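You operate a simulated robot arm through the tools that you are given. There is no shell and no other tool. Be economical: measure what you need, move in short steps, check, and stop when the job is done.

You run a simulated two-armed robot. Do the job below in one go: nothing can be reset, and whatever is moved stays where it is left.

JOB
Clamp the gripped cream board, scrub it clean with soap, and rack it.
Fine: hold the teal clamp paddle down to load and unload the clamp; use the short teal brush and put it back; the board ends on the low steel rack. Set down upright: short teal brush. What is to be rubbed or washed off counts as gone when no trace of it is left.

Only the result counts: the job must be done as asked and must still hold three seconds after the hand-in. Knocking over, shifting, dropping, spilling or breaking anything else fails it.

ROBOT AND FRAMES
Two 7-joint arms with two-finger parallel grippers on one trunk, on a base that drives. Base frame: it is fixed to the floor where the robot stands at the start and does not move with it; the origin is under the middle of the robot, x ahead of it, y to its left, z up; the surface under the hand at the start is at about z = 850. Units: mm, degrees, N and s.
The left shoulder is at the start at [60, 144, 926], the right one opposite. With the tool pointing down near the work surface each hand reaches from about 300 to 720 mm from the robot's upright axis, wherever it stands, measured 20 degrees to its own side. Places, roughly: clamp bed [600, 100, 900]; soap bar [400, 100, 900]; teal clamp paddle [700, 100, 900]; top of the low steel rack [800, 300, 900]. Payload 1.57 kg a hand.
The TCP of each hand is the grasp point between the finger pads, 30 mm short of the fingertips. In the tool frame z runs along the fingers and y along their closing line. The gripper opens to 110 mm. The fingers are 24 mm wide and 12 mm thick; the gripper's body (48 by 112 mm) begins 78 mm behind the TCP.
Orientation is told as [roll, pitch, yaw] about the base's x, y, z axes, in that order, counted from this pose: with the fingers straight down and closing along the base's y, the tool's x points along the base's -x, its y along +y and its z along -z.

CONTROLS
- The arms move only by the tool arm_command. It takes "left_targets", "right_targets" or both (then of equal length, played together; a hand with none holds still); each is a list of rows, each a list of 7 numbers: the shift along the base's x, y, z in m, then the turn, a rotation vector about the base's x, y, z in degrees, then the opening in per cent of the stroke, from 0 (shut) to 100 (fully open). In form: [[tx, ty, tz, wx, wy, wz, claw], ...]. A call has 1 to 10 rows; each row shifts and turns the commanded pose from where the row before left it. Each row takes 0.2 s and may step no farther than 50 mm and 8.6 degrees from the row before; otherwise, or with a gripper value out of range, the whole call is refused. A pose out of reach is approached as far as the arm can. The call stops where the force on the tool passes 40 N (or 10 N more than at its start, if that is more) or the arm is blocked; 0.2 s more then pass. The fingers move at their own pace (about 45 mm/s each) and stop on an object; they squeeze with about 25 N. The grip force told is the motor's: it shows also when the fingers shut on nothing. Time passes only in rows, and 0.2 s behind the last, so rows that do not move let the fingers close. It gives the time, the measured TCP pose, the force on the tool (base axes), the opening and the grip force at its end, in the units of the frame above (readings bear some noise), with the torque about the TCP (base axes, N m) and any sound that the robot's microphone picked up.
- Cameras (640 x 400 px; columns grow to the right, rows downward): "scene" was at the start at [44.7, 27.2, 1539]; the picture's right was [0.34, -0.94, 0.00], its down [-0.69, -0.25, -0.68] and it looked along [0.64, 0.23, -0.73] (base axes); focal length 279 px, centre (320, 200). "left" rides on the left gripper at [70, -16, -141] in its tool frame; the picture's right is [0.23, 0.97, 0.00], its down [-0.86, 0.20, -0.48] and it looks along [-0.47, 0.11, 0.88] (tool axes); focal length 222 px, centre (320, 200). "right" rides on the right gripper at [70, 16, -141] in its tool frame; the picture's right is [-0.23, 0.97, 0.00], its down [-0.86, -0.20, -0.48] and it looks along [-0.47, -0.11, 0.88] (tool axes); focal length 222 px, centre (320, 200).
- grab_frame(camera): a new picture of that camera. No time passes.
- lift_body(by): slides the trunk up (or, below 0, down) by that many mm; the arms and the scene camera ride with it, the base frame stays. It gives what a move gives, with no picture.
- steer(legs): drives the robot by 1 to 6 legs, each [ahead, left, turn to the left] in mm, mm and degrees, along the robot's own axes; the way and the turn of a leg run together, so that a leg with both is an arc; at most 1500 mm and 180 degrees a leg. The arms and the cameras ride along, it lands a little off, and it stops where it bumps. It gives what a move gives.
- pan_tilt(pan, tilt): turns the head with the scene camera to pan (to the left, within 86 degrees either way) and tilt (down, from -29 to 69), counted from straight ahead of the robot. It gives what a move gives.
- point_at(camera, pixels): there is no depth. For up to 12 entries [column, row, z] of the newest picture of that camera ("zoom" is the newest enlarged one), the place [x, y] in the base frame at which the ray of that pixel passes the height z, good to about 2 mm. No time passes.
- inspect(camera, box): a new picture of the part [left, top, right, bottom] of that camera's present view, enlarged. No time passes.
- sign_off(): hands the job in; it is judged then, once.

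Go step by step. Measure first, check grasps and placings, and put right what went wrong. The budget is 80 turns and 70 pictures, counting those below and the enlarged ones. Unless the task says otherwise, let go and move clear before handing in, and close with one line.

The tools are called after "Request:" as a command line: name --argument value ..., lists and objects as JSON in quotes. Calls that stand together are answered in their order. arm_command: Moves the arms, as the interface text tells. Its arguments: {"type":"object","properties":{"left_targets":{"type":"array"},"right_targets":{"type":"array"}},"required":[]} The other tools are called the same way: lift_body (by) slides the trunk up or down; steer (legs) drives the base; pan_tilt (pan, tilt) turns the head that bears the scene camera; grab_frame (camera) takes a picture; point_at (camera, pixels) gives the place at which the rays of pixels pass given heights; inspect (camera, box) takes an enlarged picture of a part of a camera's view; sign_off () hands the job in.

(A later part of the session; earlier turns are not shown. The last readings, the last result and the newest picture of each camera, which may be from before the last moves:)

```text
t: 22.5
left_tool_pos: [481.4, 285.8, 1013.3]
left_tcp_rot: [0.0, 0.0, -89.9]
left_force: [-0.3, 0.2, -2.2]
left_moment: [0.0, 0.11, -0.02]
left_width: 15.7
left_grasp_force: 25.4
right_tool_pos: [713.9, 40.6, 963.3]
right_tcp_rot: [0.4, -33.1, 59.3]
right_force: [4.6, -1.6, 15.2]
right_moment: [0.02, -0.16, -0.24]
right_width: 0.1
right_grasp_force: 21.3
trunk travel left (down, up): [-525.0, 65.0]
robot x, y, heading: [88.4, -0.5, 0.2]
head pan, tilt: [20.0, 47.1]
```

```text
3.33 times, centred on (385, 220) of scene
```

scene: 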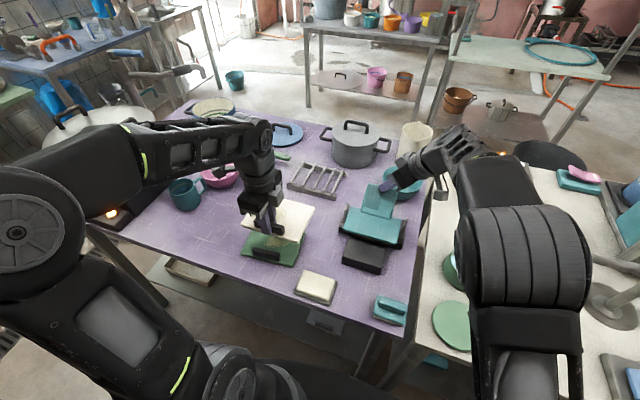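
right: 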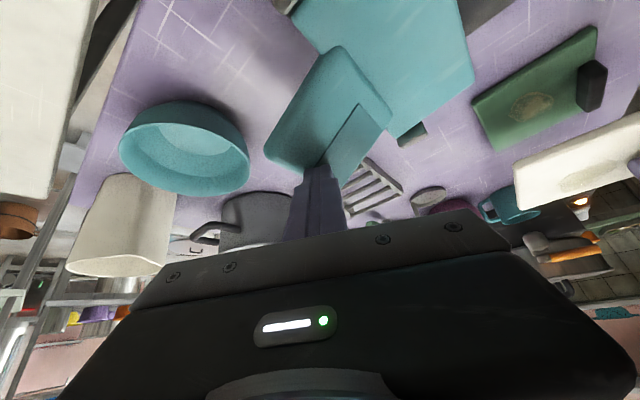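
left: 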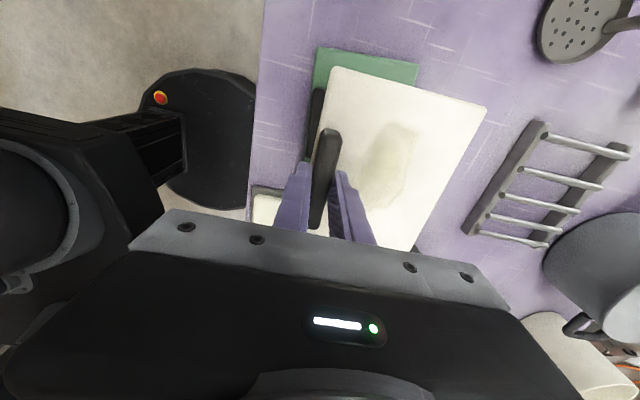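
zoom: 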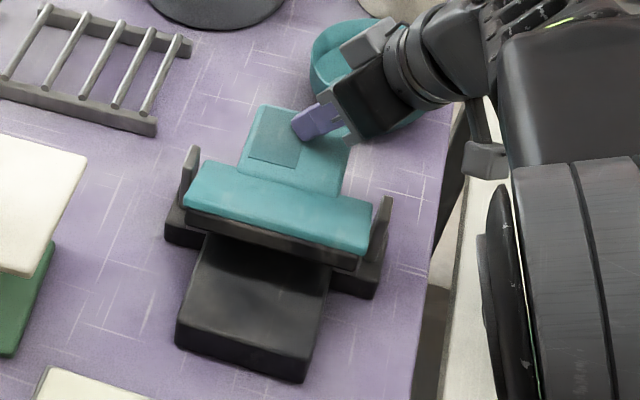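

The jaw has opened visibly. Now bring the board across to y≈53 over the bed, short of the jaw, and lower to ~6 mm above the bed.

Request:
arm_command --left_targets '[[0, -0.045, 0, 0, 0, 0, 0], [0, -0.047, 0, 0, 0, 0, 0], [-0.004, -0.047, 0, 0, 0, 0, 0], [-0.004, -0.047, 0, 0, 0, 0, 0], [0, -0.047, 0, 0, 0, 0, 0], [0, 0, -0.025, 0, 0, 0, 0], [0, 0, -0.025, 0, 0, 0, 0], [0, 0, -0.014, 0, 0, 0, 0]]'

Request:
inspect --camera "scene" --box '[300, 150, 460, 290]'

```text
t: 24.3
left_tool_pos: [472.4, 52.6, 950.3]
left_tcp_rot: [0.0, -0.1, -89.9]
left_force: [-0.2, 0.8, -1.6]
left_moment: [-0.01, 0.11, 0.01]
left_width: 15.6
left_grasp_force: 24.8
right_tool_pos: [715.4, 41.2, 963.1]
right_tcp_rot: [0.4, -33.2, 59.5]
right_force: [7.3, -1.7, 19.5]
right_moment: [0.07, -0.25, 0.18]
right_width: 0.0
right_grasp_force: 21.4
trunk travel left (down, up): [-525.0, 65.0]
robot x, y, heading: [87.7, -0.5, -0.0]
head pan, tilt: [20.0, 47.1]
```

```text
2.86 times, centred on (380, 220) of scene
```

zoom: 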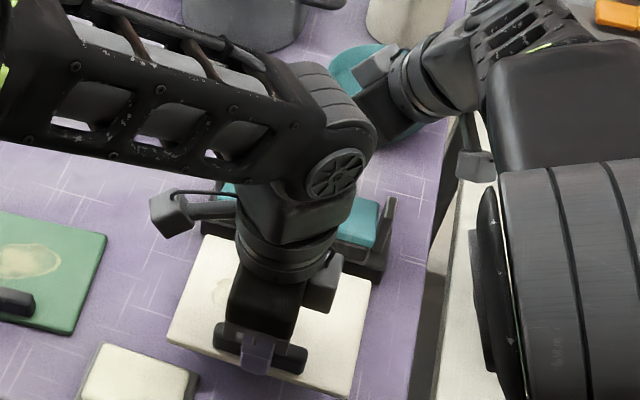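

The board is over the bed and square to it. Lowering in 2 mm steps to feel the bed.

Request:
arm_command --left_targets '[[0, 0, -0.002, 0, 0, 0, 0], [0, 0, -0.002, 0, 0, 0, 0], [0, 0, -0.002, 0, 0, 0, 0], [0, 0, -0.001, 0, 0, 0, 0]]'

```text
t: 25.3
left_tool_pos: [472.8, 53.3, 943.5]
left_tcp_rot: [0.2, 0.0, -90.0]
left_force: [0.2, 0.4, -1.9]
left_moment: [0.01, 0.08, 0.03]
left_width: 15.6
left_grasp_force: 25.1
right_tool_pos: [712.7, 41.0, 963.0]
right_tcp_rot: [0.3, -33.2, 59.5]
right_force: [7.0, -1.4, 21.4]
right_moment: [0.06, -0.28, 0.01]
right_width: 0.0
right_grasp_force: 21.4
trunk travel left (down, up): [-525.0, 65.0]
robot x, y, heading: [89.5, -1.9, 0.1]
head pan, tilt: [20.0, 47.1]
```

Request:
arm_command --left_targets '[[0, 0, -0.001, 0, 0, 0, 0], [0, 0, -0.001, 0, 0, 0, 0], [0, 0, -0.001, 0, 0, 0, 0], [0, 0, -0.001, 0, 0, 0, 0]]'

```text
t: 26.3
left_tool_pos: [473.2, 53.2, 939.4]
left_tcp_rot: [0.0, 0.1, -90.0]
left_force: [-0.3, 0.1, -2.9]
left_moment: [-0.02, 0.08, -0.02]
left_width: 15.3
left_grasp_force: 25.4
right_tool_pos: [714.7, 39.6, 963.3]
right_tcp_rot: [0.3, -33.2, 59.5]
right_force: [7.8, -1.6, 20.6]
right_moment: [0.03, -0.29, -0.12]
right_width: 0.1
right_grasp_force: 21.6
trunk travel left (down, up): [-525.0, 65.0]
robot x, y, heading: [86.8, -2.4, -0.1]
head pan, tilt: [20.0, 47.1]
```

Still no contact at 939; continuing down.

Request:
arm_command --left_targets '[[0, 0, -0.001, 0, 0, 0, 0], [0, 0, -0.001, 0, 0, 0, 0], [0, 0, -0.001, 0, 0, 0, 0], [0, 0, -0.001, 0, 0, 0, 0], [0, 0, -0.001, 0, 0, 0, 0], [0, 0, 0, 0, 0, 0, 0]]'

```text
t: 27.7
left_tool_pos: [473.9, 53.6, 934.4]
left_tcp_rot: [0.1, 0.0, -90.1]
left_force: [-1.1, -0.7, 4.9]
left_moment: [0.13, -0.21, 0.01]
left_width: 15.6
left_grasp_force: 24.7
right_tool_pos: [714.1, 40.6, 963.2]
right_tcp_rot: [0.4, -33.2, 59.4]
right_force: [9.0, -1.3, 19.1]
right_moment: [0.04, -0.34, -0.03]
right_width: 0.0
right_grasp_force: 21.5
trunk travel left (down, up): [-525.0, 65.0]
robot x, y, heading: [87.3, -1.6, 0.0]
head pan, tilt: [20.0, 47.1]
```

Contact at z≈934.5. I'll raise 2 mm and slide the board in about 35 mm, to TCP x≈509 (far edge ≈614, ~18 mm under the jaw).

Request:
arm_command --left_targets '[[0, 0, 0.002, 0, 0, 0, 0], [0.008, 0, 0, 0, 0, 0, 0], [0.008, 0, 0, 0, 0, 0, 0], [0.007, 0, 0, 0, 0, 0, 0], [0.006, 0, 0, 0, 0, 0, 0], [0.006, 0, 0, 0, 0, 0, 0]]'

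Request:
inspect --camera "scene" --box '[320, 170, 440, 280]'

```text
t: 29.1
left_tool_pos: [507.2, 53.9, 936.1]
left_tcp_rot: [0.1, 0.0, -90.0]
left_force: [0.2, -0.9, -3.1]
left_moment: [0.0, 0.14, 0.0]
left_width: 15.6
left_grasp_force: 25.2
right_tool_pos: [714.1, 40.7, 963.8]
right_tcp_rot: [0.4, -33.2, 59.5]
right_force: [5.9, -2.0, 20.8]
right_moment: [0.03, -0.25, -0.02]
right_width: 0.0
right_grasp_force: 20.8
trunk travel left (down, up): [-525.0, 65.0]
robot x, y, heading: [88.5, 0.3, 0.1]
head pan, tilt: [20.0, 47.1]
```

```text
3.64 times, centred on (380, 225) of scene
```

zoom: 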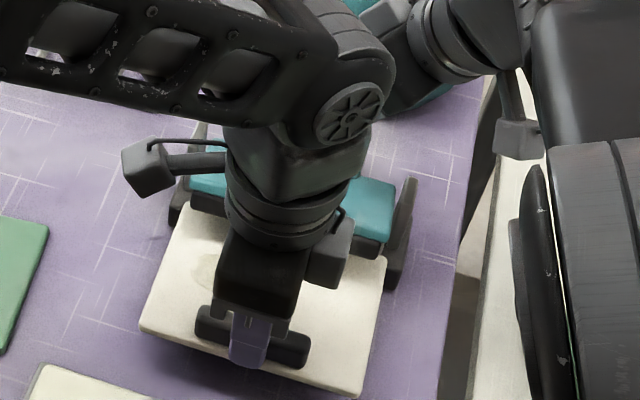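

The board slid in freely under the jaw. I'll go 3 mm deeper, settle it on the bed, then raise the right hand to let the jaw close.

Request:
arm_command --left_targets '[[0.003, 0, 0, 0, 0, 0, 0], [0, 0, -0.0015, 0, 0, 0, 0], [0, 0, 0, 0, 0, 0, 0], [0, 0, 0, 0, 0, 0, 0], [0, 0, 0, 0, 0, 0, 0], [0, 0, 0, 0, 0, 0, 0], [0, 0, 0, 0, 0, 0, 0]]' --right_targets '[[0, 0, 0, 0, 0, 0, 0], [0, 0, 0, 0, 0, 0, 0], [0, 0, 0.007, 0, 0, 0, 0], [0, 0, 0.007, 0, 0, 0, 0], [0, 0, 0.01, 0, 0, 0, 0], [0, 0, 0.015, 0, 0, 0, 0], [0, 0, 0.02, 0, 0, 0, 0]]'

Request:
inspect --camera "scene" --box '[320, 170, 440, 280]'

```text
t: 30.7
left_tool_pos: [511.0, 54.8, 934.6]
left_tcp_rot: [0.0, 0.1, -90.0]
left_force: [-3.5, -0.3, 8.3]
left_moment: [-0.1, 0.03, 0.01]
left_width: 15.7
left_grasp_force: 25.1
right_tool_pos: [715.2, 40.5, 1020.8]
right_tcp_rot: [0.5, -32.9, 59.4]
right_force: [-0.8, 0.0, -0.7]
right_moment: [0.0, 0.03, 0.01]
right_width: 0.3
right_grasp_force: 21.6
trunk travel left (down, up): [-525.0, 65.0]
robot x, y, heading: [86.2, -1.5, 0.2]
head pan, tilt: [20.0, 47.1]
```

```text
3.64 times, centred on (380, 225) of scene
```

zoom: 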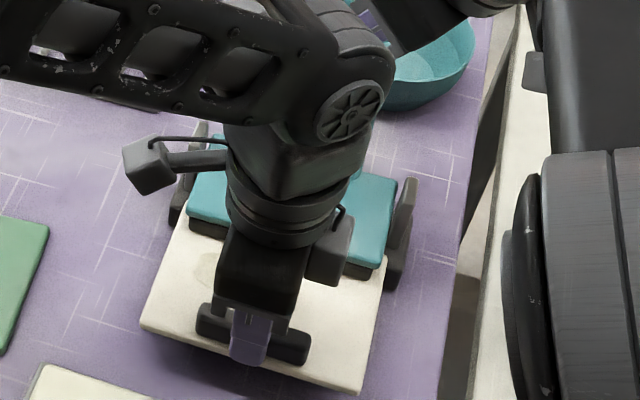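

The jaw closed onto the board. I'll open the left fingers and lift away to the left, while the right hand backs off and returns to vertical.

Request:
arm_command --left_targets '[[0, 0, 0, 0, 0, 0, 40], [0, 0, 0, 0, 0, 0, 40], [0, 0, 0, 0, 0, 0, 40], [0, 0, 0.04, 0, 0, 0, 40], [0, 0, 0.05, 0, 0, 0, 40], [0, 0.045, 0.01, 0, 0, 0, 40], [0, 0.045, 0, 0, 0, 0, 40], [-0.01, 0.045, 0, 0, 0, 0, 40], [-0.01, 0.045, 0, 0, 0, 0, 40], [-0.01, 0.045, 0, 0, 0, 0, 40]]' --right_targets '[[0, 0, 0.03, 0, 0, 0, 0], [-0.02, -0.03, 0.02, 0, 0, 0, 0], [-0.02, -0.03, 0, 0, 0, -8.5, 0], [-0.02, -0.03, 0, 0, 0, -8.5, 0], [-0.03, -0.03, 0, 0, 0, -8.5, 0], [-0.03, -0.03, 0, 0, 0, -8.5, 0], [-0.03, -0.02, 0, 0, 0, -8.5, 0], [-0.03, -0.02, 0, 0, 0, -8.5, 0], [-0.03, 0, 0, 0, 0, -8.5, 0], [-0.03, 0, 0, 0, 8, 0, 0]]'

Request:
grab_frame --camera "scene"

```text
t: 32.9
left_tool_pos: [481.3, 278.5, 1034.1]
left_tcp_rot: [0.1, 0.1, -90.1]
left_force: [-0.6, 0.6, -0.3]
left_moment: [0.03, -0.01, 0.01]
left_width: 44.0
left_grasp_force: 0.1
right_tool_pos: [475.1, -150.8, 1071.8]
right_tcp_rot: [0.5, -25.0, -0.1]
right_force: [-0.4, 0.5, 0.0]
right_moment: [0.01, 0.01, -0.02]
right_width: 0.1
right_grasp_force: 21.4
trunk travel left (down, up): [-525.0, 65.0]
robot x, y, heading: [83.7, 0.3, 0.0]
head pan, tilt: [20.0, 47.1]
```

```text
28 pictures are left
```

scene: 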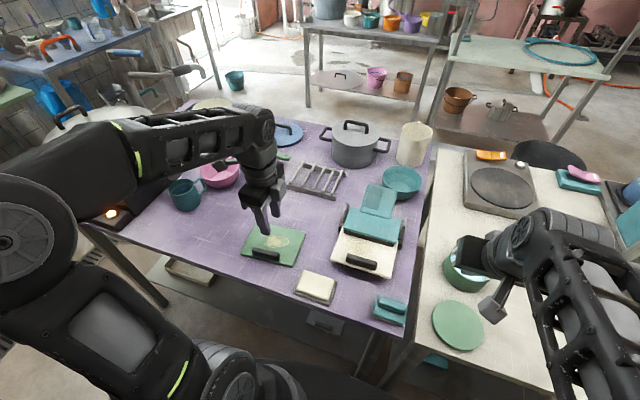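

The board stays in the clamp with stain exposed. Enlarge board, brush and soap for measurements.

Request:
inspect --camera "scene" --box '[285, 210, 425, 335]'

```text
3.20 times, centred on (355, 272) of scene
```

zoom: 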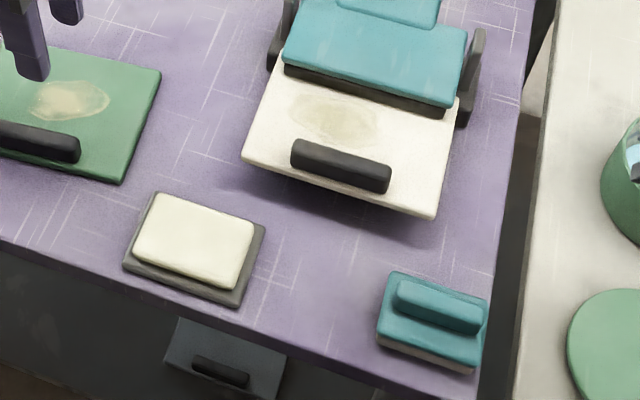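

Request:
point_at --camera "zoom" --pixels '[[290, 110, 900], [382, 120, 900], [325, 88, 900], [350, 140, 900], [285, 73, 902], [445, 117, 902], [400, 283, 885], [480, 322, 885], [378, 335, 850], [470, 372, 850], [134, 252, 870], [243, 205, 870]]'

Request:
point_at --camera "zoom" --pixels '[[155, 193, 870], [240, 288, 870], [250, 225, 880], [378, 322, 860], [392, 272, 870], [487, 300, 870], [475, 355, 865], [398, 296, 880], [474, 334, 880], [340, 115, 900], [488, 345, 860], [162, 195, 880]]'

```text
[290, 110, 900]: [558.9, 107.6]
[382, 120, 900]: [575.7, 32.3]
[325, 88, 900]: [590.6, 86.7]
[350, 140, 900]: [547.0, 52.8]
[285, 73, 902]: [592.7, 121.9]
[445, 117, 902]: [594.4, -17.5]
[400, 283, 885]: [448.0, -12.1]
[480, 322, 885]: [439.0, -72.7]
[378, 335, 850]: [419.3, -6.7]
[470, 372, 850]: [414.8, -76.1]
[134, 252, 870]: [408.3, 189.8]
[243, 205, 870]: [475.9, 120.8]
```

```text
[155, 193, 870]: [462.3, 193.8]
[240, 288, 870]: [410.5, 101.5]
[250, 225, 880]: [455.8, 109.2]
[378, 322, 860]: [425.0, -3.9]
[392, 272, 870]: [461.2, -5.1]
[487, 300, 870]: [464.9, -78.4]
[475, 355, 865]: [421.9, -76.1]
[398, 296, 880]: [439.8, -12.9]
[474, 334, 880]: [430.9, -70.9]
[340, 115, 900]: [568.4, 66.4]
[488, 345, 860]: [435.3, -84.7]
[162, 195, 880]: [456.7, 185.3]
```

The stain now spans x≈545–589, y≈32–108, with the jaw edge at ≈593. The brush centre is ≈(443, −41) with its ridge along y, so I'll turn the right hand to yaw ≈85 above it.

Request:
arm_command --right_targets '[[0, 0, 0, 0, 8.3, 0, 60], [0, 0.01, 0, 0, 8.3, 0, 60], [0, 0.01, 0, 0, 8.3, 0, 60], [-0.005, 0.01, 0, 0, 0, 8.5, 60], [-0.005, 0.01, 0, 0, 0, 8.5, 60], [-0.005, 0.01, 0, 0, 0, 8.5, 60], [-0.005, 0.01, 0, 0, 0, 8.5, 60], [-0.005, 0.01, 0, 0, 0, 8.5, 60], [-0.005, 0.01, 0, 0, 0, 8.5, 60], [-0.002, 0.01, 0, 0, 0, 8.5, 60]]'

Request:
arm_command --right_targets '[[0, 0.01, -0.02, 0, 0, 8.5, 60], [0, 0.01, -0.03, 0, 0, 8.5, 60], [0, 0, -0.03, 0, 0, 8.5, 60]]'

Request:
grab_frame --camera "right"

Request:
inspect --camera "scene" --box '[285, 210, 425, 335]'

```text
t: 35.1
left_tool_pos: [481.9, 277.9, 1034.9]
left_tcp_rot: [-0.1, 0.1, -90.0]
left_force: [-0.6, 0.0, 0.1]
left_moment: [0.0, 0.01, 0.01]
left_width: 43.8
left_grasp_force: 0.1
right_tool_pos: [443.3, -60.3, 1072.7]
right_tcp_rot: [0.4, -0.1, 59.5]
right_force: [-0.6, 0.1, 0.1]
right_moment: [0.0, -0.01, 0.0]
right_width: 66.0
right_grasp_force: 0.0
trunk travel left (down, up): [-525.0, 65.0]
robot x, y, heading: [88.2, 2.3, 0.1]
head pan, tilt: [20.0, 47.1]
```

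```text
t: 35.9
left_tool_pos: [482.4, 278.7, 1035.0]
left_tcp_rot: [0.1, 0.0, -90.1]
left_force: [-0.7, -0.4, -0.6]
left_moment: [0.01, 0.04, 0.01]
left_width: 43.9
left_grasp_force: 0.1
right_tool_pos: [443.3, -39.0, 992.5]
right_tcp_rot: [0.4, -0.2, 85.1]
right_force: [0.2, 0.2, 0.3]
right_moment: [-0.04, 0.0, 0.03]
right_width: 66.2
right_grasp_force: 0.1
trunk travel left (down, up): [-525.0, 65.0]
robot x, y, heading: [87.2, 2.0, -0.0]
head pan, tilt: [20.0, 47.1]
```

```text
26 pictures are left
```

right: 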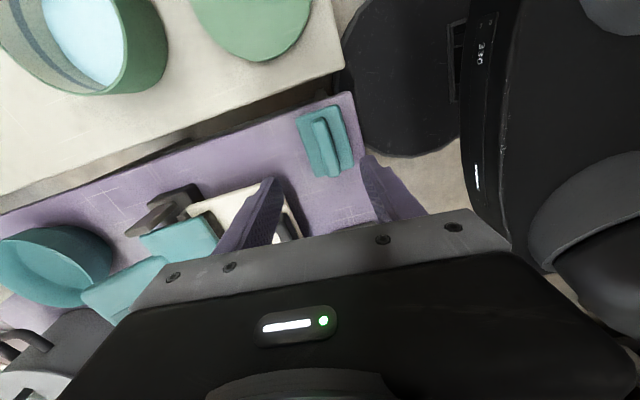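

```text
3.20 times, centred on (355, 272) of scene
```

zoom: 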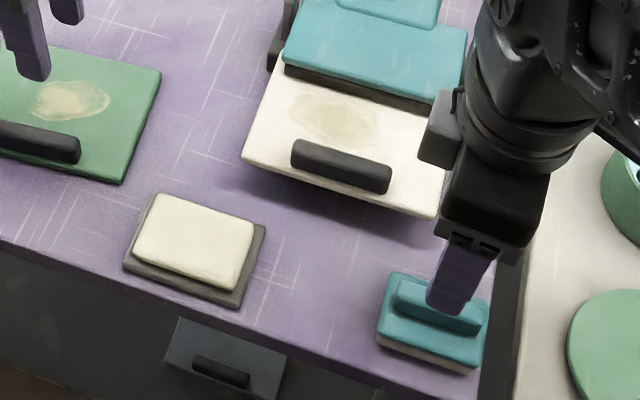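

The brush is visible at (325,142), ridge running (320,120)–(336,175). Triangulating the ridge.

Request:
inspect --camera "right" --box '[270, 80, 390, 200]'

Request:
point_at --camera "right" --pixels '[[320, 120, 890], [337, 175, 890], [313, 122, 885], [328, 177, 885], [297, 117, 870], [345, 105, 870], [354, 167, 870], [313, 178, 870]]'

```text
3.33 times, centred on (330, 140) of right
```

zoom: 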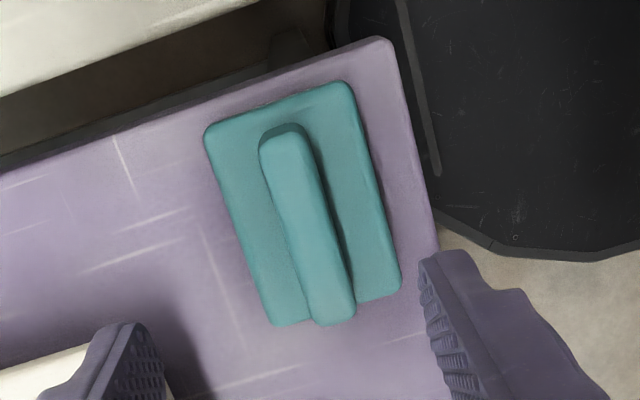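

```text
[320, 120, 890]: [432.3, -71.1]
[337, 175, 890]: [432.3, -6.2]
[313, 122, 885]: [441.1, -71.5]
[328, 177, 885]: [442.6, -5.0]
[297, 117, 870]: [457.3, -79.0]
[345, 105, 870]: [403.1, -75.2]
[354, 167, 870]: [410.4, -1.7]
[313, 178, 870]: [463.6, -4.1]
```

Ridge centre ≈(435, −39), top ≈888, nearly parallel to y. Shift −8 mm, lower to z≈903, grip and lift slightly.

Request:
arm_command --right_targets '[[-0.008, 0, -0.02, 0, 0, 2, 60], [0, 0, -0.03, 0, 0, 0, 60], [0, 0, -0.025, 0, 0, 0, 60], [0, 0, -0.013, 0, 0, 0, 60], [0, 0, 0, 0, 0, 0, 0], [0, 0, 0, 0, 0, 0, 0], [0, 0, 0, 0, 0, 0, 0], [0, 0, 0, 0, 0, 0, 0], [0, 0, 0, 0, 0, 0, 0], [0, 0, 0, 0, 0, 0, 0]]'

Request:
grab_frame --camera "right"

```text
t: 38.1
left_tool_pos: [480.9, 277.6, 1035.5]
left_tcp_rot: [0.0, 0.0, -90.0]
left_force: [0.2, 0.3, 0.7]
left_moment: [0.01, -0.04, 0.04]
left_width: 43.8
left_grasp_force: 0.1
right_tool_pos: [434.8, -40.6, 903.1]
right_tcp_rot: [0.5, -0.2, 87.0]
right_force: [0.1, 0.5, 0.3]
right_moment: [-0.01, 0.02, 0.01]
right_width: 51.4
right_grasp_force: 24.9
trunk travel left (down, up): [-525.0, 65.0]
robot x, y, heading: [88.6, 2.4, 0.1]
head pan, tilt: [20.0, 47.1]
```

```text
23 pictures are left
```

right: 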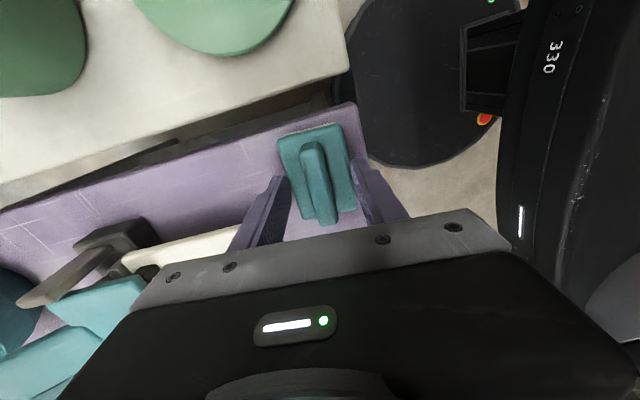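

Width 51.4 means the fingers closed on the brush's block, not its ridge; I want the ridge so the fingers clear the jaw. Open, raise 11 mm, close again.

Request:
arm_command --right_targets '[[0, 0, 0, 0, 0, 0, 62], [0, 0, 0, 0, 0, 0, 62], [0, 0, 0.011, 0, 0, 0, 62], [0, 0, 0, 0, 0, 0, 0], [0, 0, 0, 0, 0, 0, 0], [0, 0, 0, 0, 0, 0, 0], [0, 0, 0, 0, 0, 0, 0], [0, 0, 0, 0, 0, 0, 0], [0, 0, 0, 0, 0, 0, 0], [0, 0, 0, 0, 0, 0, 0]]'

Request:
inspect --camera "scene" --box '[350, 270, 430, 350]'

```text
t: 40.3
left_tool_pos: [481.3, 278.9, 1035.3]
left_tcp_rot: [-0.1, 0.0, -90.0]
left_force: [0.1, 0.4, 0.4]
left_moment: [0.0, -0.01, -0.01]
left_width: 43.7
left_grasp_force: 0.0
right_tool_pos: [435.2, -41.5, 915.0]
right_tcp_rot: [0.4, -0.2, 87.0]
right_force: [0.3, -0.2, 3.4]
right_moment: [-0.05, -0.1, -0.04]
right_width: 15.6
right_grasp_force: 25.5
trunk travel left (down, up): [-525.0, 65.0]
robot x, y, heading: [89.8, 0.9, 0.3]
head pan, tilt: [20.0, 47.1]
```

```text
5.00 times, centred on (390, 310) of scene
```

zoom: 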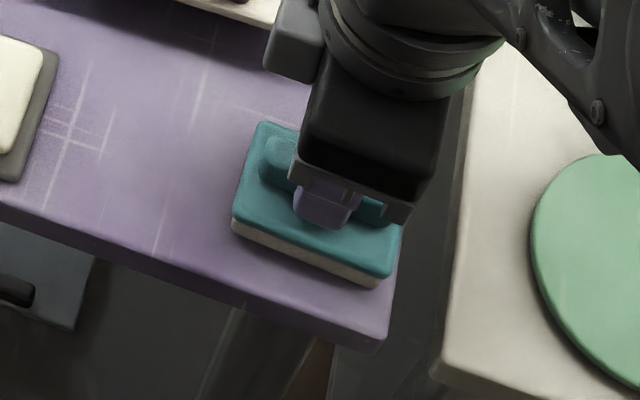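

The ridge is gripped (15.6 mm); brush bottom is at TCP − 65. Now lift and carry it over the soap at ≈(434, 147), moving the left hand further away.

Request:
arm_command --right_targets '[[0, 0, 0.03, 0, 0, 0, 0], [0, 0, 0.04, 0, 0, 0, 0], [0, 0.047, 0, 0, 0, 0, 0], [0, 0.047, 0, 0, 0, 0, 0], [0, 0.047, 0, 0, 0, 0, 0], [0, 0.047, 0, 0, 0, 0, 0], [0, 0, -0.02, 0, 0, 0, 0]]' --left_targets '[[0, 0.045, 0, 0, 0, 0, 40], [-0.02, 0.045, 0, 0, 0, 0, 40], [-0.02, 0.045, 0, 0, 0, 0, 40], [-0.02, 0, 0, 0, 0, 0, 40], [0, 0, 0, 0, 0, 0, 40], [0, 0, 0, 0, 0, 0, 40], [0, 0, 0, 0, 0, 0, 40]]'

Request:
inspect --camera "scene" --box '[260, 220, 400, 340]'

```text
t: 41.9
left_tool_pos: [421.2, 412.9, 1033.8]
left_tcp_rot: [0.0, -0.1, -90.1]
left_force: [0.2, -0.2, -0.5]
left_moment: [-0.03, 0.01, -0.02]
left_width: 44.0
left_grasp_force: 0.0
right_tool_pos: [433.4, 148.8, 962.4]
right_tcp_rot: [0.5, -0.2, 86.9]
right_force: [0.3, 0.5, -1.1]
right_moment: [0.01, 0.01, 0.01]
right_width: 15.1
right_grasp_force: 24.8
trunk travel left (down, up): [-525.0, 65.0]
robot x, y, heading: [87.5, -1.3, 0.0]
head pan, tilt: [20.0, 47.1]
```

```text
3.33 times, centred on (330, 280) of scene
```

zoom: 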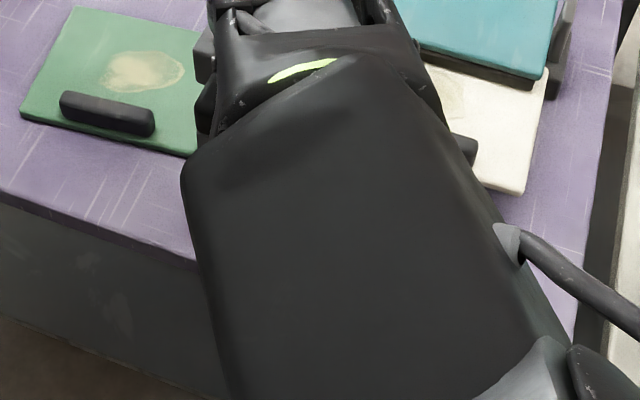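

The forearm hides the soap, so I'll lower by touch in 3 mm steps.

Request:
arm_command --right_targets '[[0, 0, -0.004, 0, 0, 0, 0], [0, 0, -0.004, 0, 0, 0, 0], [0, 0, -0.003, 0, 0, 0, 0], [0, 0, -0.003, 0, 0, 0, 0]]'

```text
t: 42.9
left_tool_pos: [420.8, 413.2, 1033.6]
left_tcp_rot: [0.0, 0.0, -90.0]
left_force: [-0.6, 0.1, -0.8]
left_moment: [-0.01, -0.04, 0.0]
left_width: 44.1
left_grasp_force: 0.1
right_tool_pos: [434.9, 149.3, 951.2]
right_tcp_rot: [0.4, -0.2, 87.1]
right_force: [-0.6, -0.2, -1.4]
right_moment: [0.03, -0.03, 0.0]
right_width: 15.5
right_grasp_force: 24.7
trunk travel left (down, up): [-525.0, 65.0]
robot x, y, heading: [82.4, -0.7, 0.0]
head pan, tilt: [20.0, 47.1]
```

Request:
arm_command --right_targets '[[0, 0, -0.002, 0, 0, 0, 0], [0, 0, -0.002, 0, 0, 0, 0], [0, 0, -0.002, 0, 0, 0, 0], [0, 0, -0.001, 0, 0, 0, 0]]'

```text
t: 43.9
left_tool_pos: [421.0, 413.4, 1032.1]
left_tcp_rot: [0.0, 0.0, -89.9]
left_force: [0.0, 0.6, 0.7]
left_moment: [-0.01, 0.04, 0.02]
left_width: 44.3
left_grasp_force: 0.1
right_tool_pos: [433.7, 147.8, 943.7]
right_tcp_rot: [0.4, -0.2, 86.9]
right_force: [0.6, 0.6, -0.9]
right_moment: [-0.01, 0.02, 0.0]
right_width: 15.3
right_grasp_force: 24.8
trunk travel left (down, up): [-525.0, 65.0]
robot x, y, heading: [90.1, -3.8, 0.3]
head pan, tilt: [20.0, 47.1]
```

Request:
arm_command --right_targets '[[0, 0, -0.002, 0, 0, 0, 0], [0, 0, -0.002, 0, 0, 0, 0], [0, 0, -0.0015, 0, 0, 0, 0], [0, 0, -0.0015, 0, 0, 0, 0]]'

```text
t: 44.9
left_tool_pos: [419.9, 413.6, 1034.7]
left_tcp_rot: [0.0, 0.0, -90.0]
left_force: [0.9, 0.5, 0.5]
left_moment: [-0.02, 0.0, 0.0]
left_width: 43.9
left_grasp_force: 0.0
right_tool_pos: [433.8, 148.8, 939.7]
right_tcp_rot: [0.3, -0.4, 87.0]
right_force: [-2.4, -0.4, 18.7]
right_moment: [-0.57, -0.02, 0.0]
right_width: 15.3
right_grasp_force: 25.0
trunk travel left (down, up): [-525.0, 65.0]
robot x, y, heading: [89.0, -2.8, 0.2]
head pan, tilt: [20.0, 47.1]
```

Contact with the soap at z≈940 (18.7 N). Ease by 1 mm and rub gently with short strokes, then lift.

Request:
arm_command --right_targets '[[0, 0, 0.001, 0, 0, 0, 0], [0, 0.008, 0, 0, 0, 0, 0], [0, -0.008, 0, 0, 0, 0, 0], [0, -0.008, 0, 0, 0, 0, 0], [0, 0.008, 0, 0, 0, 0, 0], [0, 0.008, 0, 0, 0, 0, 0], [0, -0.008, 0, 0, 0, 0, 0], [0, 0, 0, 0, 0, 0, 0], [0, 0, 0.03, 0, 0, 0, 0], [0, 0, 0.04, 0, 0, 0, 0]]'

```text
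t: 47.1
left_tool_pos: [421.3, 413.1, 1033.3]
left_tcp_rot: [-0.1, 0.0, -90.0]
left_force: [0.0, 0.3, -1.0]
left_moment: [0.01, -0.01, 0.04]
left_width: 43.9
left_grasp_force: 0.1
right_tool_pos: [435.9, 146.6, 1006.8]
right_tcp_rot: [0.4, -0.1, 86.9]
right_force: [0.3, 0.2, -1.8]
right_moment: [-0.01, 0.02, -0.02]
right_width: 15.5
right_grasp_force: 25.1
trunk travel left (down, up): [-525.0, 65.0]
robot x, y, heading: [85.4, -1.1, 0.2]
head pan, tilt: [20.0, 47.1]
```

Carry the soaped brush to above the stain at ≈(560, 70).

Request:
arm_command --right_targets '[[0.03, -0.02, 0, 0, 0, 0, 0], [0.035, -0.02, 0, 0, 0, 1, 0], [0.035, -0.02, 0, 0, 0, 1, 0], [0.024, -0.016, 0, 0, 0, 1, 0], [0, 0, -0.02, 0, 0, 0, 0]]'

Request:
grab_frame --camera "scene"

Request:
grab_frame --camera "right"

```text
t: 48.3
left_tool_pos: [421.5, 413.3, 1032.7]
left_tcp_rot: [-0.1, 0.1, -90.1]
left_force: [-0.6, -0.1, 0.5]
left_moment: [-0.02, -0.01, 0.05]
left_width: 44.1
left_grasp_force: 0.0
right_tool_pos: [558.6, 73.7, 987.0]
right_tcp_rot: [0.5, -0.2, 89.9]
right_force: [0.1, 0.2, -1.9]
right_moment: [-0.02, -0.02, -0.02]
right_width: 15.4
right_grasp_force: 25.3
trunk travel left (down, up): [-525.0, 65.0]
robot x, y, heading: [88.4, -3.5, 0.0]
head pan, tilt: [20.0, 47.1]
```

```text
20 pictures are left
```

scene: 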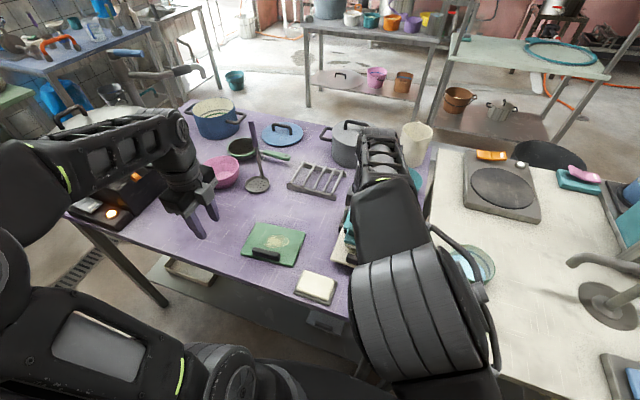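

```text
19 pictures are left
```

right: 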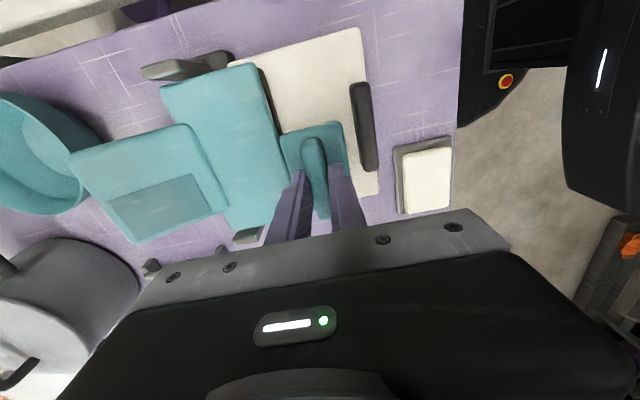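

The brush sits between jaw and handle over the stain. Lowering by steps to contact.

Request:
arm_command --right_targets '[[0, 0, -0.006, 0, 0, 0, 0], [0, 0, -0.006, 0, 0, 0, 0], [0, 0, -0.004, 0, 0, 0, 0], [0, 0, -0.002, 0, 0, 0, 0], [0, 0, -0.002, 0, 0, 0, 0]]'

```text
t: 49.5
left_tool_pos: [420.8, 413.4, 1032.4]
left_tcp_rot: [0.0, 0.0, -90.0]
left_force: [0.7, -0.1, 0.2]
left_moment: [-0.02, -0.04, 0.0]
left_width: 43.9
left_grasp_force: 0.1
right_tool_pos: [558.3, 72.9, 966.6]
right_tcp_rot: [0.5, -0.2, 89.9]
right_force: [0.3, 0.2, -1.2]
right_moment: [0.01, 0.0, 0.01]
right_width: 15.4
right_grasp_force: 25.2
trunk travel left (down, up): [-525.0, 65.0]
robot x, y, heading: [85.1, -2.3, 0.0]
head pan, tilt: [20.0, 47.1]
```

Request:
arm_command --right_targets '[[0, 0, -0.002, 0, 0, 0, 0], [0, 0, -0.0015, 0, 0, 0, 0], [0, 0, -0.0015, 0, 0, 0, 0], [0, 0, -0.0015, 0, 0, 0, 0]]'

```text
t: 50.5
left_tool_pos: [420.1, 413.6, 1034.9]
left_tcp_rot: [0.1, 0.1, -90.1]
left_force: [-0.2, -0.5, 0.7]
left_moment: [-0.01, 0.01, 0.01]
left_width: 44.1
left_grasp_force: 0.1
right_tool_pos: [558.9, 73.4, 963.1]
right_tcp_rot: [0.1, -0.3, 89.9]
right_force: [-0.8, -2.4, 25.0]
right_moment: [-0.01, -0.03, 0.01]
right_width: 15.9
right_grasp_force: 24.9
trunk travel left (down, up): [-525.0, 65.0]
robot x, y, heading: [88.2, -1.5, -0.1]
head pan, tilt: [20.0, 47.1]
```

25 N at contact; I'll ease 1.5 mm and scrub with strokes along y, at several x positions.

Request:
arm_command --right_targets '[[0, 0, 0.0012, 0, 0, 0, 0], [0, 0.015, 0, 0, 0, 0, 0], [0, -0.015, 0, 0, 0, 0, 0], [0, -0.015, 0, 0, 0, 0, 0], [0, 0.015, 0, 0, 0, 0, 0], [0.004, 0.015, 0, 0, 0, 0, 0], [0, -0.015, 0, 0, 0, 0, 0], [0, -0.015, 0, 0, 0, 0, 0], [0, 0.015, 0, 0, 0, 0, 0], [0, 0.015, 0, 0, 0, 0, 0]]'

Request:
arm_command --right_targets '[[0, -0.015, 0, 0, 0, 0, 0], [0, -0.015, 0, 0, 0, 0, 0], [-0.004, 0.015, 0, 0, 0, 0, 0], [-0.004, 0.015, 0, 0, 0, 0, 0], [0, -0.015, 0, 0, 0, 0, 0], [0, -0.015, 0, 0, 0, 0, 0], [0.004, 0.015, 0, 0, 0, 0, 0], [0.004, 0.015, 0, 0, 0, 0, 0], [0, -0.015, 0, 0, 0, 0, 0], [0, 0, 0, 0, 0, 0, 0]]'

```text
t: 52.7
left_tool_pos: [420.4, 412.2, 1033.9]
left_tcp_rot: [0.0, 0.1, -89.9]
left_force: [0.5, -0.3, 0.4]
left_moment: [0.0, -0.03, 0.02]
left_width: 44.2
left_grasp_force: 0.1
right_tool_pos: [562.4, 87.9, 962.2]
right_tcp_rot: [0.3, 0.0, 89.9]
right_force: [0.5, -3.4, 11.7]
right_moment: [0.04, -0.24, -0.05]
right_width: 15.4
right_grasp_force: 25.1
trunk travel left (down, up): [-525.0, 65.0]
robot x, y, heading: [87.8, 0.3, 0.0]
head pan, tilt: [20.0, 47.1]
```

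```text
t: 54.9
left_tool_pos: [420.8, 414.1, 1033.2]
left_tcp_rot: [0.0, 0.0, -90.1]
left_force: [0.5, 0.0, 0.1]
left_moment: [0.0, 0.03, -0.01]
left_width: 44.6
left_grasp_force: 0.1
right_tool_pos: [561.9, 72.2, 963.7]
right_tcp_rot: [0.5, -0.1, 90.0]
right_force: [-1.3, 1.3, 3.7]
right_moment: [0.21, -0.08, 0.07]
right_width: 15.3
right_grasp_force: 25.0
trunk travel left (down, up): [-525.0, 65.0]
robot x, y, heading: [90.1, 1.6, 0.3]
head pan, tilt: [20.0, 47.1]
```

Scrubbing went smoothly. I'll lift the brush and move aside to check the board.

Request:
arm_command --right_targets '[[0, 0, 0.03, 0, 0, 0, 0], [0, -0.03, 0.03, 0, 0, 0, 0], [-0.03, -0.035, 0, 0, 0, 0, 0], [-0.03, -0.035, 0, 0, 0, 0, 0], [-0.03, -0.03, 0, 0, 0, 0, 0], [-0.03, -0.02, 0, 0, 0, 0, 0]]'

Request:
inspect --camera "scene" --box '[320, 210, 420, 290]'

```text
t: 56.3
left_tool_pos: [420.1, 411.9, 1034.8]
left_tcp_rot: [0.0, 0.0, -90.0]
left_force: [0.0, 0.2, -0.1]
left_moment: [0.04, -0.01, -0.01]
left_width: 44.0
left_grasp_force: 0.1
right_tool_pos: [444.4, -79.6, 1021.8]
right_tcp_rot: [0.5, -0.1, 90.0]
right_force: [0.6, 0.2, -0.9]
right_moment: [0.03, -0.01, 0.02]
right_width: 15.6
right_grasp_force: 25.4
trunk travel left (down, up): [-525.0, 65.0]
robot x, y, heading: [81.4, 3.5, 0.2]
head pan, tilt: [20.0, 47.1]
```

```text
5.00 times, centred on (370, 250) of scene
```

zoom: 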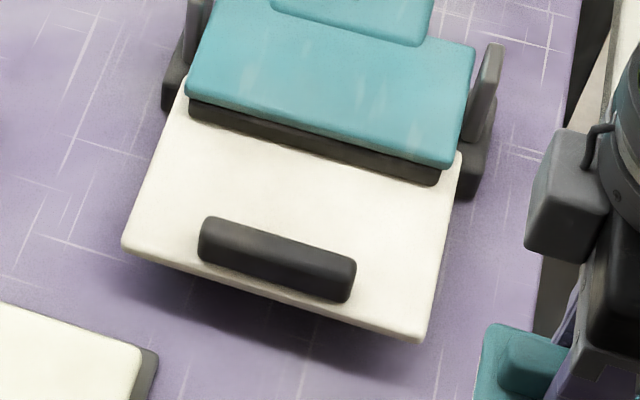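

The board looks clean. Returning the brush to its original spot: TCP (435, −41, 915), upright.

Request:
arm_command --right_targets '[[-0.009, 0.039, 0, 0, 0, -3, 0], [0, 0, -0.04, 0, 0, 0, 0], [0, 0, -0.04, 0, 0, 0, 0], [0, 0, -0.02, 0, 0, 0, 0], [0, 0, -0.003, 0, 0, 0, 0], [0, 0, -0.002, 0, 0, 0, 0], [0, 0, -0.0015, 0, 0, 0, 0]]'

```text
t: 57.9
left_tool_pos: [420.3, 414.1, 1032.6]
left_tcp_rot: [0.0, 0.0, -90.0]
left_force: [-0.1, -0.1, 0.8]
left_moment: [0.03, 0.02, 0.02]
left_width: 44.2
left_grasp_force: 0.1
right_tool_pos: [433.0, -39.3, 916.0]
right_tcp_rot: [0.4, -0.2, 86.9]
right_force: [-2.0, -0.6, -1.0]
right_moment: [0.01, -0.03, 0.01]
right_width: 15.3
right_grasp_force: 24.9
trunk travel left (down, up): [-525.0, 65.0]
robot x, y, heading: [87.1, -1.1, -0.0]
head pan, tilt: [20.0, 47.1]
```

About 1 mm above the table; lower gently, open, and lift clear.

Request:
arm_command --right_targets '[[0, 0, -0.001, 0, 0, 0, 0], [0, 0, -0.0008, 0, 0, 0, 0], [0, 0, 0, 0, 0, 0, 40], [0, 0, 0, 0, 0, 0, 40], [0, 0, 0, 0, 0, 0, 40], [0, 0, 0.03, 0, 0, 0, 40], [0, 0, 0.04, 0, 0, 0, 40], [0, 0, 0.05, 0, 0, 0, 40], [0.03, -0.03, 0.02, 0, 0, 0, 0], [0.03, -0.03, 0, 0, 0, 0, 0]]'

Request:
grab_frame --camera "scene"

```text
t: 60.1
left_tool_pos: [421.1, 414.1, 1033.5]
left_tcp_rot: [0.0, 0.0, -90.1]
left_force: [-0.2, 0.8, -0.6]
left_moment: [-0.03, 0.01, 0.0]
left_width: 43.9
left_grasp_force: 0.0
right_tool_pos: [492.3, -101.2, 1057.6]
right_tcp_rot: [0.5, -0.2, 87.0]
right_force: [0.4, 0.0, 0.1]
right_moment: [0.0, -0.01, -0.04]
right_width: 0.0
right_grasp_force: 4.7
trunk travel left (down, up): [-525.0, 65.0]
robot x, y, heading: [87.5, -0.8, 0.3]
head pan, tilt: [20.0, 47.1]
```

```text
17 pictures are left
```

scene: 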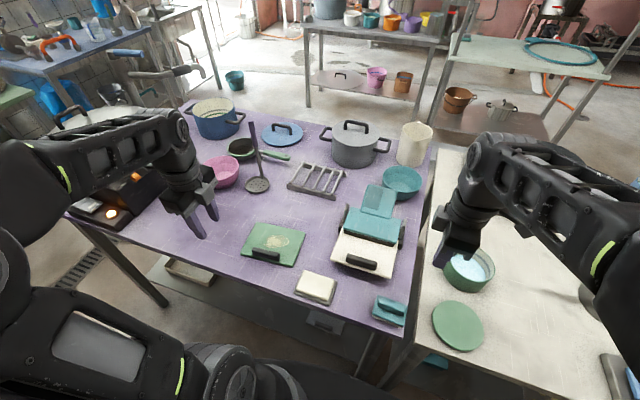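

Brush is back in place. Right hand returns to the paddle pose (yaw 59.5, tilt 33), left hand heads toward the board handle.

Request:
arm_command --right_targets '[[0.02, 0.01, 0, 0, 0, -8.5, 0], [0.02, 0.01, 0, 0, 0, -8.5, 0], [0.02, 0.01, 0, 0, 0, -8.5, 0], [0.02, 0.01, 0, 0, 0, -2, 0], [0.02, 0.01, 0, 7.1, -4.19, 0, 0], [0.02, 0.01, 0, 7.1, -4.19, 0, 0], [0.02, 0.01, 0, 7.1, -4.19, 0, 0], [0.02, 0.01, 0, 7.1, -4.19, 0, 0], [0.031, 0.031, -0.01, 0, 0, 0, 0], [0.031, 0.031, -0.01, 0, 0, 0, 0]]' --left_targets '[[0.02, -0.03, 0, 0, 0, 0, 40], [0.02, -0.03, 0, 0, 0, 0, 40], [0.02, -0.03, 0, 0, 0, 0, 40], [0.02, -0.03, 0, 0, 0, 0, 40], [0.01, -0.03, 0, 0, 0, 0, 40], [0, -0.03, 0, 0, 0, 0, 40], [0, 0, 0, 0, 0, 0, 40], [0, 0, 0, 0, 0, 0, 40], [0, 0, 0, 0, 0, 0, 40], [0, 0, 0, 0, 0, 0, 40]]'

Request:
inspect --camera "scene" --box '[280, 150, 440, 290]'

```text
t: 62.3
left_tool_pos: [510.4, 231.3, 1033.0]
left_tcp_rot: [0.0, 0.0, -89.9]
left_force: [-0.9, -0.7, -0.7]
left_moment: [0.01, 0.04, 0.01]
left_width: 44.1
left_grasp_force: 0.2
right_tool_pos: [716.7, 41.4, 1031.6]
right_tcp_rot: [0.5, -33.2, 59.3]
right_force: [0.8, 0.4, -0.5]
right_moment: [0.0, 0.01, -0.01]
right_width: 0.1
right_grasp_force: 21.4
trunk travel left (down, up): [-525.0, 65.0]
robot x, y, heading: [88.0, -1.3, -0.1]
head pan, tilt: [20.0, 47.1]
```

```text
2.86 times, centred on (360, 220) of scene
```

zoom: 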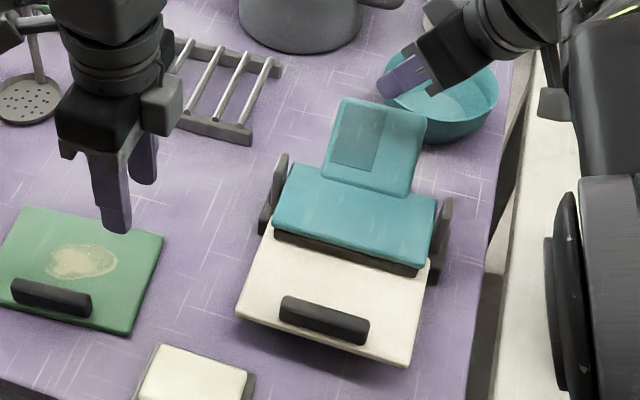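

Now the left hand goes back onto the handle at (511, 54, 935) and closes.

Request:
arm_command --left_targets '[[0, -0.044, 0, 0, 0, 0, 40], [0, -0.044, 0, 0, 0, 0, 40], [0, -0.044, 0, 0, 0, 0, 40], [0, -0.044, 0, 0, 0, 0, 40], [0, 0, -0.04, 0, 0, 0, 40], [0, 0, -0.04, 0, 0, 0, 40], [0, 0, -0.018, 0, 0, 0, 40], [0, 0, 0, 0, 0, 0, 0], [0, 0, 0, 0, 0, 0, 0], [0, 0, 0, 0, 0, 0, 0]]'

Request:
arm_command --right_targets '[[0, 0, -0.025, 0, 0, 0, 0], [0, 0, -0.018, 0, 0, 0, 0], [0, 0, -0.01, 0, 0, 0, 0], [0, 0, -0.006, 0, 0, 0, 0], [0, 0, -0.005, 0, 0, 0, 0], [0, 0, -0.003, 0, 0, 0, 0], [0, 0, -0.0015, 0, 0, 0, 0]]'

Request:
inspect --camera "scene" --box '[310, 160, 440, 280]'

```text
t: 64.5
left_tool_pos: [509.8, 57.8, 935.7]
left_tcp_rot: [-0.1, 0.0, -90.0]
left_force: [3.7, 0.3, -0.4]
left_moment: [-0.13, -0.09, 0.0]
left_width: 15.4
left_grasp_force: 24.7
right_tool_pos: [715.3, 41.7, 1031.5]
right_tcp_rot: [0.4, -33.1, 59.4]
right_force: [-0.4, -0.3, 0.6]
right_moment: [0.0, -0.02, 0.05]
right_width: 0.2
right_grasp_force: 21.4
trunk travel left (down, up): [-525.0, 65.0]
robot x, y, heading: [87.4, -2.0, 0.3]
head pan, tilt: [20.0, 47.1]
```

```text
t: 66.1
left_tool_pos: [509.9, 57.9, 936.9]
left_tcp_rot: [-0.1, 0.0, -90.0]
left_force: [-0.6, 0.1, 0.2]
left_moment: [-0.02, 0.09, 0.01]
left_width: 15.6
left_grasp_force: 25.6
right_tool_pos: [715.0, 43.0, 967.2]
right_tcp_rot: [0.6, -33.3, 59.4]
right_force: [4.3, -0.6, 11.1]
right_moment: [-0.01, -0.15, 0.0]
right_width: 0.1
right_grasp_force: 21.2
trunk travel left (down, up): [-525.0, 65.0]
robot x, y, heading: [87.4, -0.2, 0.0]
head pan, tilt: [20.0, 47.1]
```

```text
3.33 times, centred on (375, 220) of scene
```

zoom: 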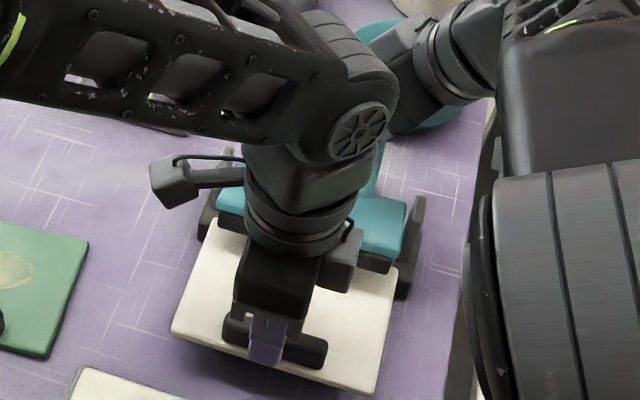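

Handle gripped, jaw nearly open. Press 3.5 mm more, then raise the board 2 mm and draw it out 50 mm.

Request:
arm_command --right_targets '[[0, 0, -0.002, 0, 0, 0, 0], [0, 0, -0.0015, 0, 0, 0, 0], [0, 0, 0, 0, 0, 0, 0], [0, 0, 0, 0, 0, 0, 0], [0, 0, 0, 0, 0, 0, 0], [0, 0, 0, 0, 0, 0, 0], [0, 0, 0, 0, 0, 0, 0], [0, 0, 0, 0, 0, 0, 0], [0, 0, 0, 0, 0, 0, 0]]' --left_targets '[[0, 0, 0, 0, 0, 0, 0], [0, 0, 0, 0, 0, 0, 0], [0, 0, 0.0015, 0, 0, 0, 0], [-0.008, 0, 0, 0, 0, 0, 0], [-0.01, 0, 0, 0, 0, 0, 0], [-0.012, 0, 0, 0, 0, 0, 0], [-0.02, 0, 0, 0, 0, 0, 0], [0, 0, 0.03, 0, 0, 0, 0], [0, 0, 0.045, 0, 0, 0, 0]]'

Request:
grab_frame --camera "left"

```text
t: 68.1
left_tool_pos: [460.9, 54.9, 1012.2]
left_tcp_rot: [0.2, 0.0, -90.0]
left_force: [1.1, 0.6, -1.8]
left_moment: [0.0, 0.14, 0.0]
left_width: 15.7
left_grasp_force: 25.0
right_tool_pos: [715.7, 42.9, 962.6]
right_tcp_rot: [0.5, -33.2, 59.5]
right_force: [7.5, -2.8, 23.7]
right_moment: [0.07, -0.27, -0.22]
right_width: 0.0
right_grasp_force: 21.1
trunk travel left (down, up): [-525.0, 65.0]
robot x, y, heading: [86.0, -0.4, -0.1]
head pan, tilt: [20.0, 47.1]
```

```text
14 pictures are left
```

left: 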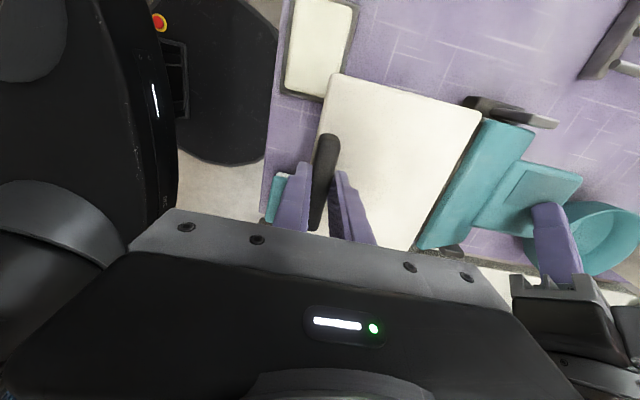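

The board is out. Enlarge its face for any remaining trace, and release the paddle slowly with the right hand.

Request:
inspect --camera "left" --box '[300, 60, 490, 250]'

Request:
arm_command --right_targets '[[0, 0, 0.007, 0, 0, 0, 0], [0, 0, 0.01, 0, 0, 0, 0], [0, 0, 0.015, 0, 0, 0, 0], [0, 0, 0.03, 0, 0, 0, 0], [-0.02, -0.03, 0.02, 0, 0, 0, 0], [-0.02, -0.04, 0, 0, 0, 0, 0], [-0.02, -0.04, 0, 0, 0, 0, 0], [-0.02, -0.04, 0, 0, 0, 0, 0], [-0.03, -0.02, 0, 0, 0, 0, 0], [-0.03, -0.02, 0, 0, 0, 0, 0]]' --left_targets '[[0, 0.03, 0, 0, 0, 0, 0], [0, 0.04, 0, 0, 0, 0, 0], [0, 0.04, 0, 0, 0, 0, 0], [0, 0.04, 0, 0, 0, 0, 0], [0, 0.04, 0, 0, 0, 0, 0], [0, 0.03, 0, 0, 0, 0, 0], [0, 0, 0, 0, 0, 0, 0], [0, 0, 0, 0, 0, 0, 0], [0, 0, 0, 0, 0, 0, 0], [0, 0, 0, 0, 0, 0, 0]]'

Request:
inspect --camera "scene" --box '[230, 120, 430, 280]'

```text
2.11 times, centred on (395, 155) of left
```

zoom: 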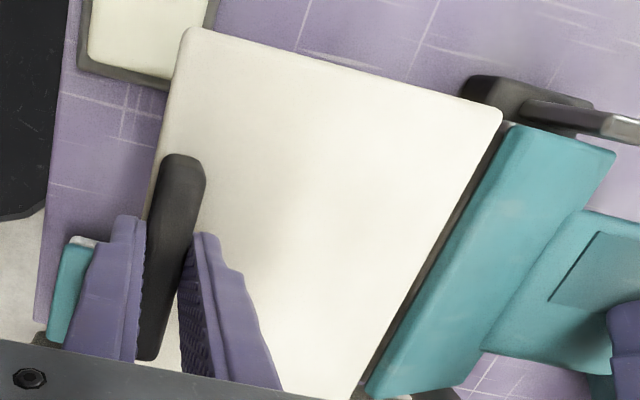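

```text
t: 70.3
left_tool_pos: [461.5, 276.7, 1012.5]
left_tcp_rot: [0.0, 0.0, -90.0]
left_force: [0.2, 0.5, -2.1]
left_moment: [0.07, 0.09, 0.0]
left_width: 15.5
left_grasp_force: 25.0
right_tool_pos: [576.5, -148.0, 1044.3]
right_tcp_rot: [0.6, -33.1, 59.5]
right_force: [-0.2, -1.3, 0.4]
right_moment: [0.0, -0.03, 0.0]
right_width: 0.1
right_grasp_force: 21.1
trunk travel left (down, up): [-525.0, 65.0]
robot x, y, heading: [90.0, 1.3, 0.4]
head pan, tilt: [20.0, 47.1]
```

```text
2.50 times, centred on (330, 200) of scene
```

zoom: 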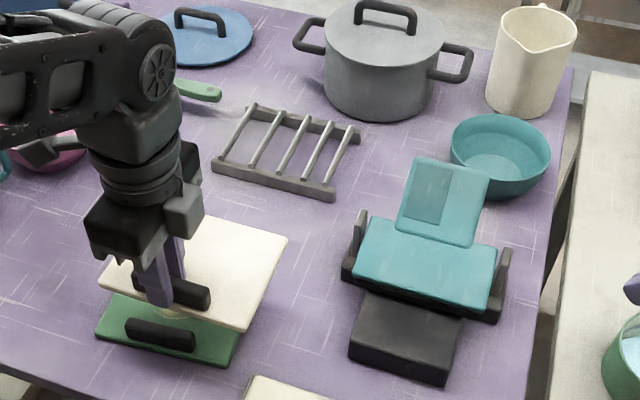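

The board is clean with no trace left. Now measure the rack: front bar (213,165)–(333,197), back bar (250,105)–(358,128).

Request:
point_at --camera "zoom" --pixels '[[213, 172, 850], [333, 201, 850], [214, 158, 875], [335, 187, 875], [250, 103, 875], [358, 128, 875], [360, 142, 850], [252, 105, 890], [222, 160, 885], [328, 183, 885], [357, 128, 885]]'

Request:
inspect --camera "scene" --box '[275, 140, 365, 210]'

```text
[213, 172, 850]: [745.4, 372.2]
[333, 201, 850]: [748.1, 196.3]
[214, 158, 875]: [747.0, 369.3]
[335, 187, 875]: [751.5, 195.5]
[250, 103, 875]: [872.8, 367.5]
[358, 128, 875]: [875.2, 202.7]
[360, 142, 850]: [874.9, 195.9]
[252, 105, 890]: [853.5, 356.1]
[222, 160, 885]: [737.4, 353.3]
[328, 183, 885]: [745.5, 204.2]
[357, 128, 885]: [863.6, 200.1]
```

```text
5.71 times, centred on (320, 175) of scene
```

zoom: 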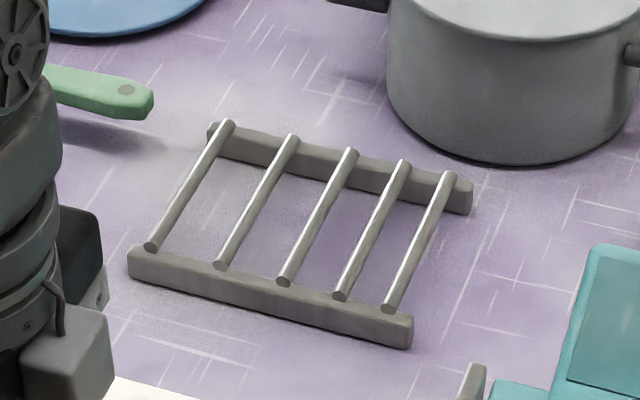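

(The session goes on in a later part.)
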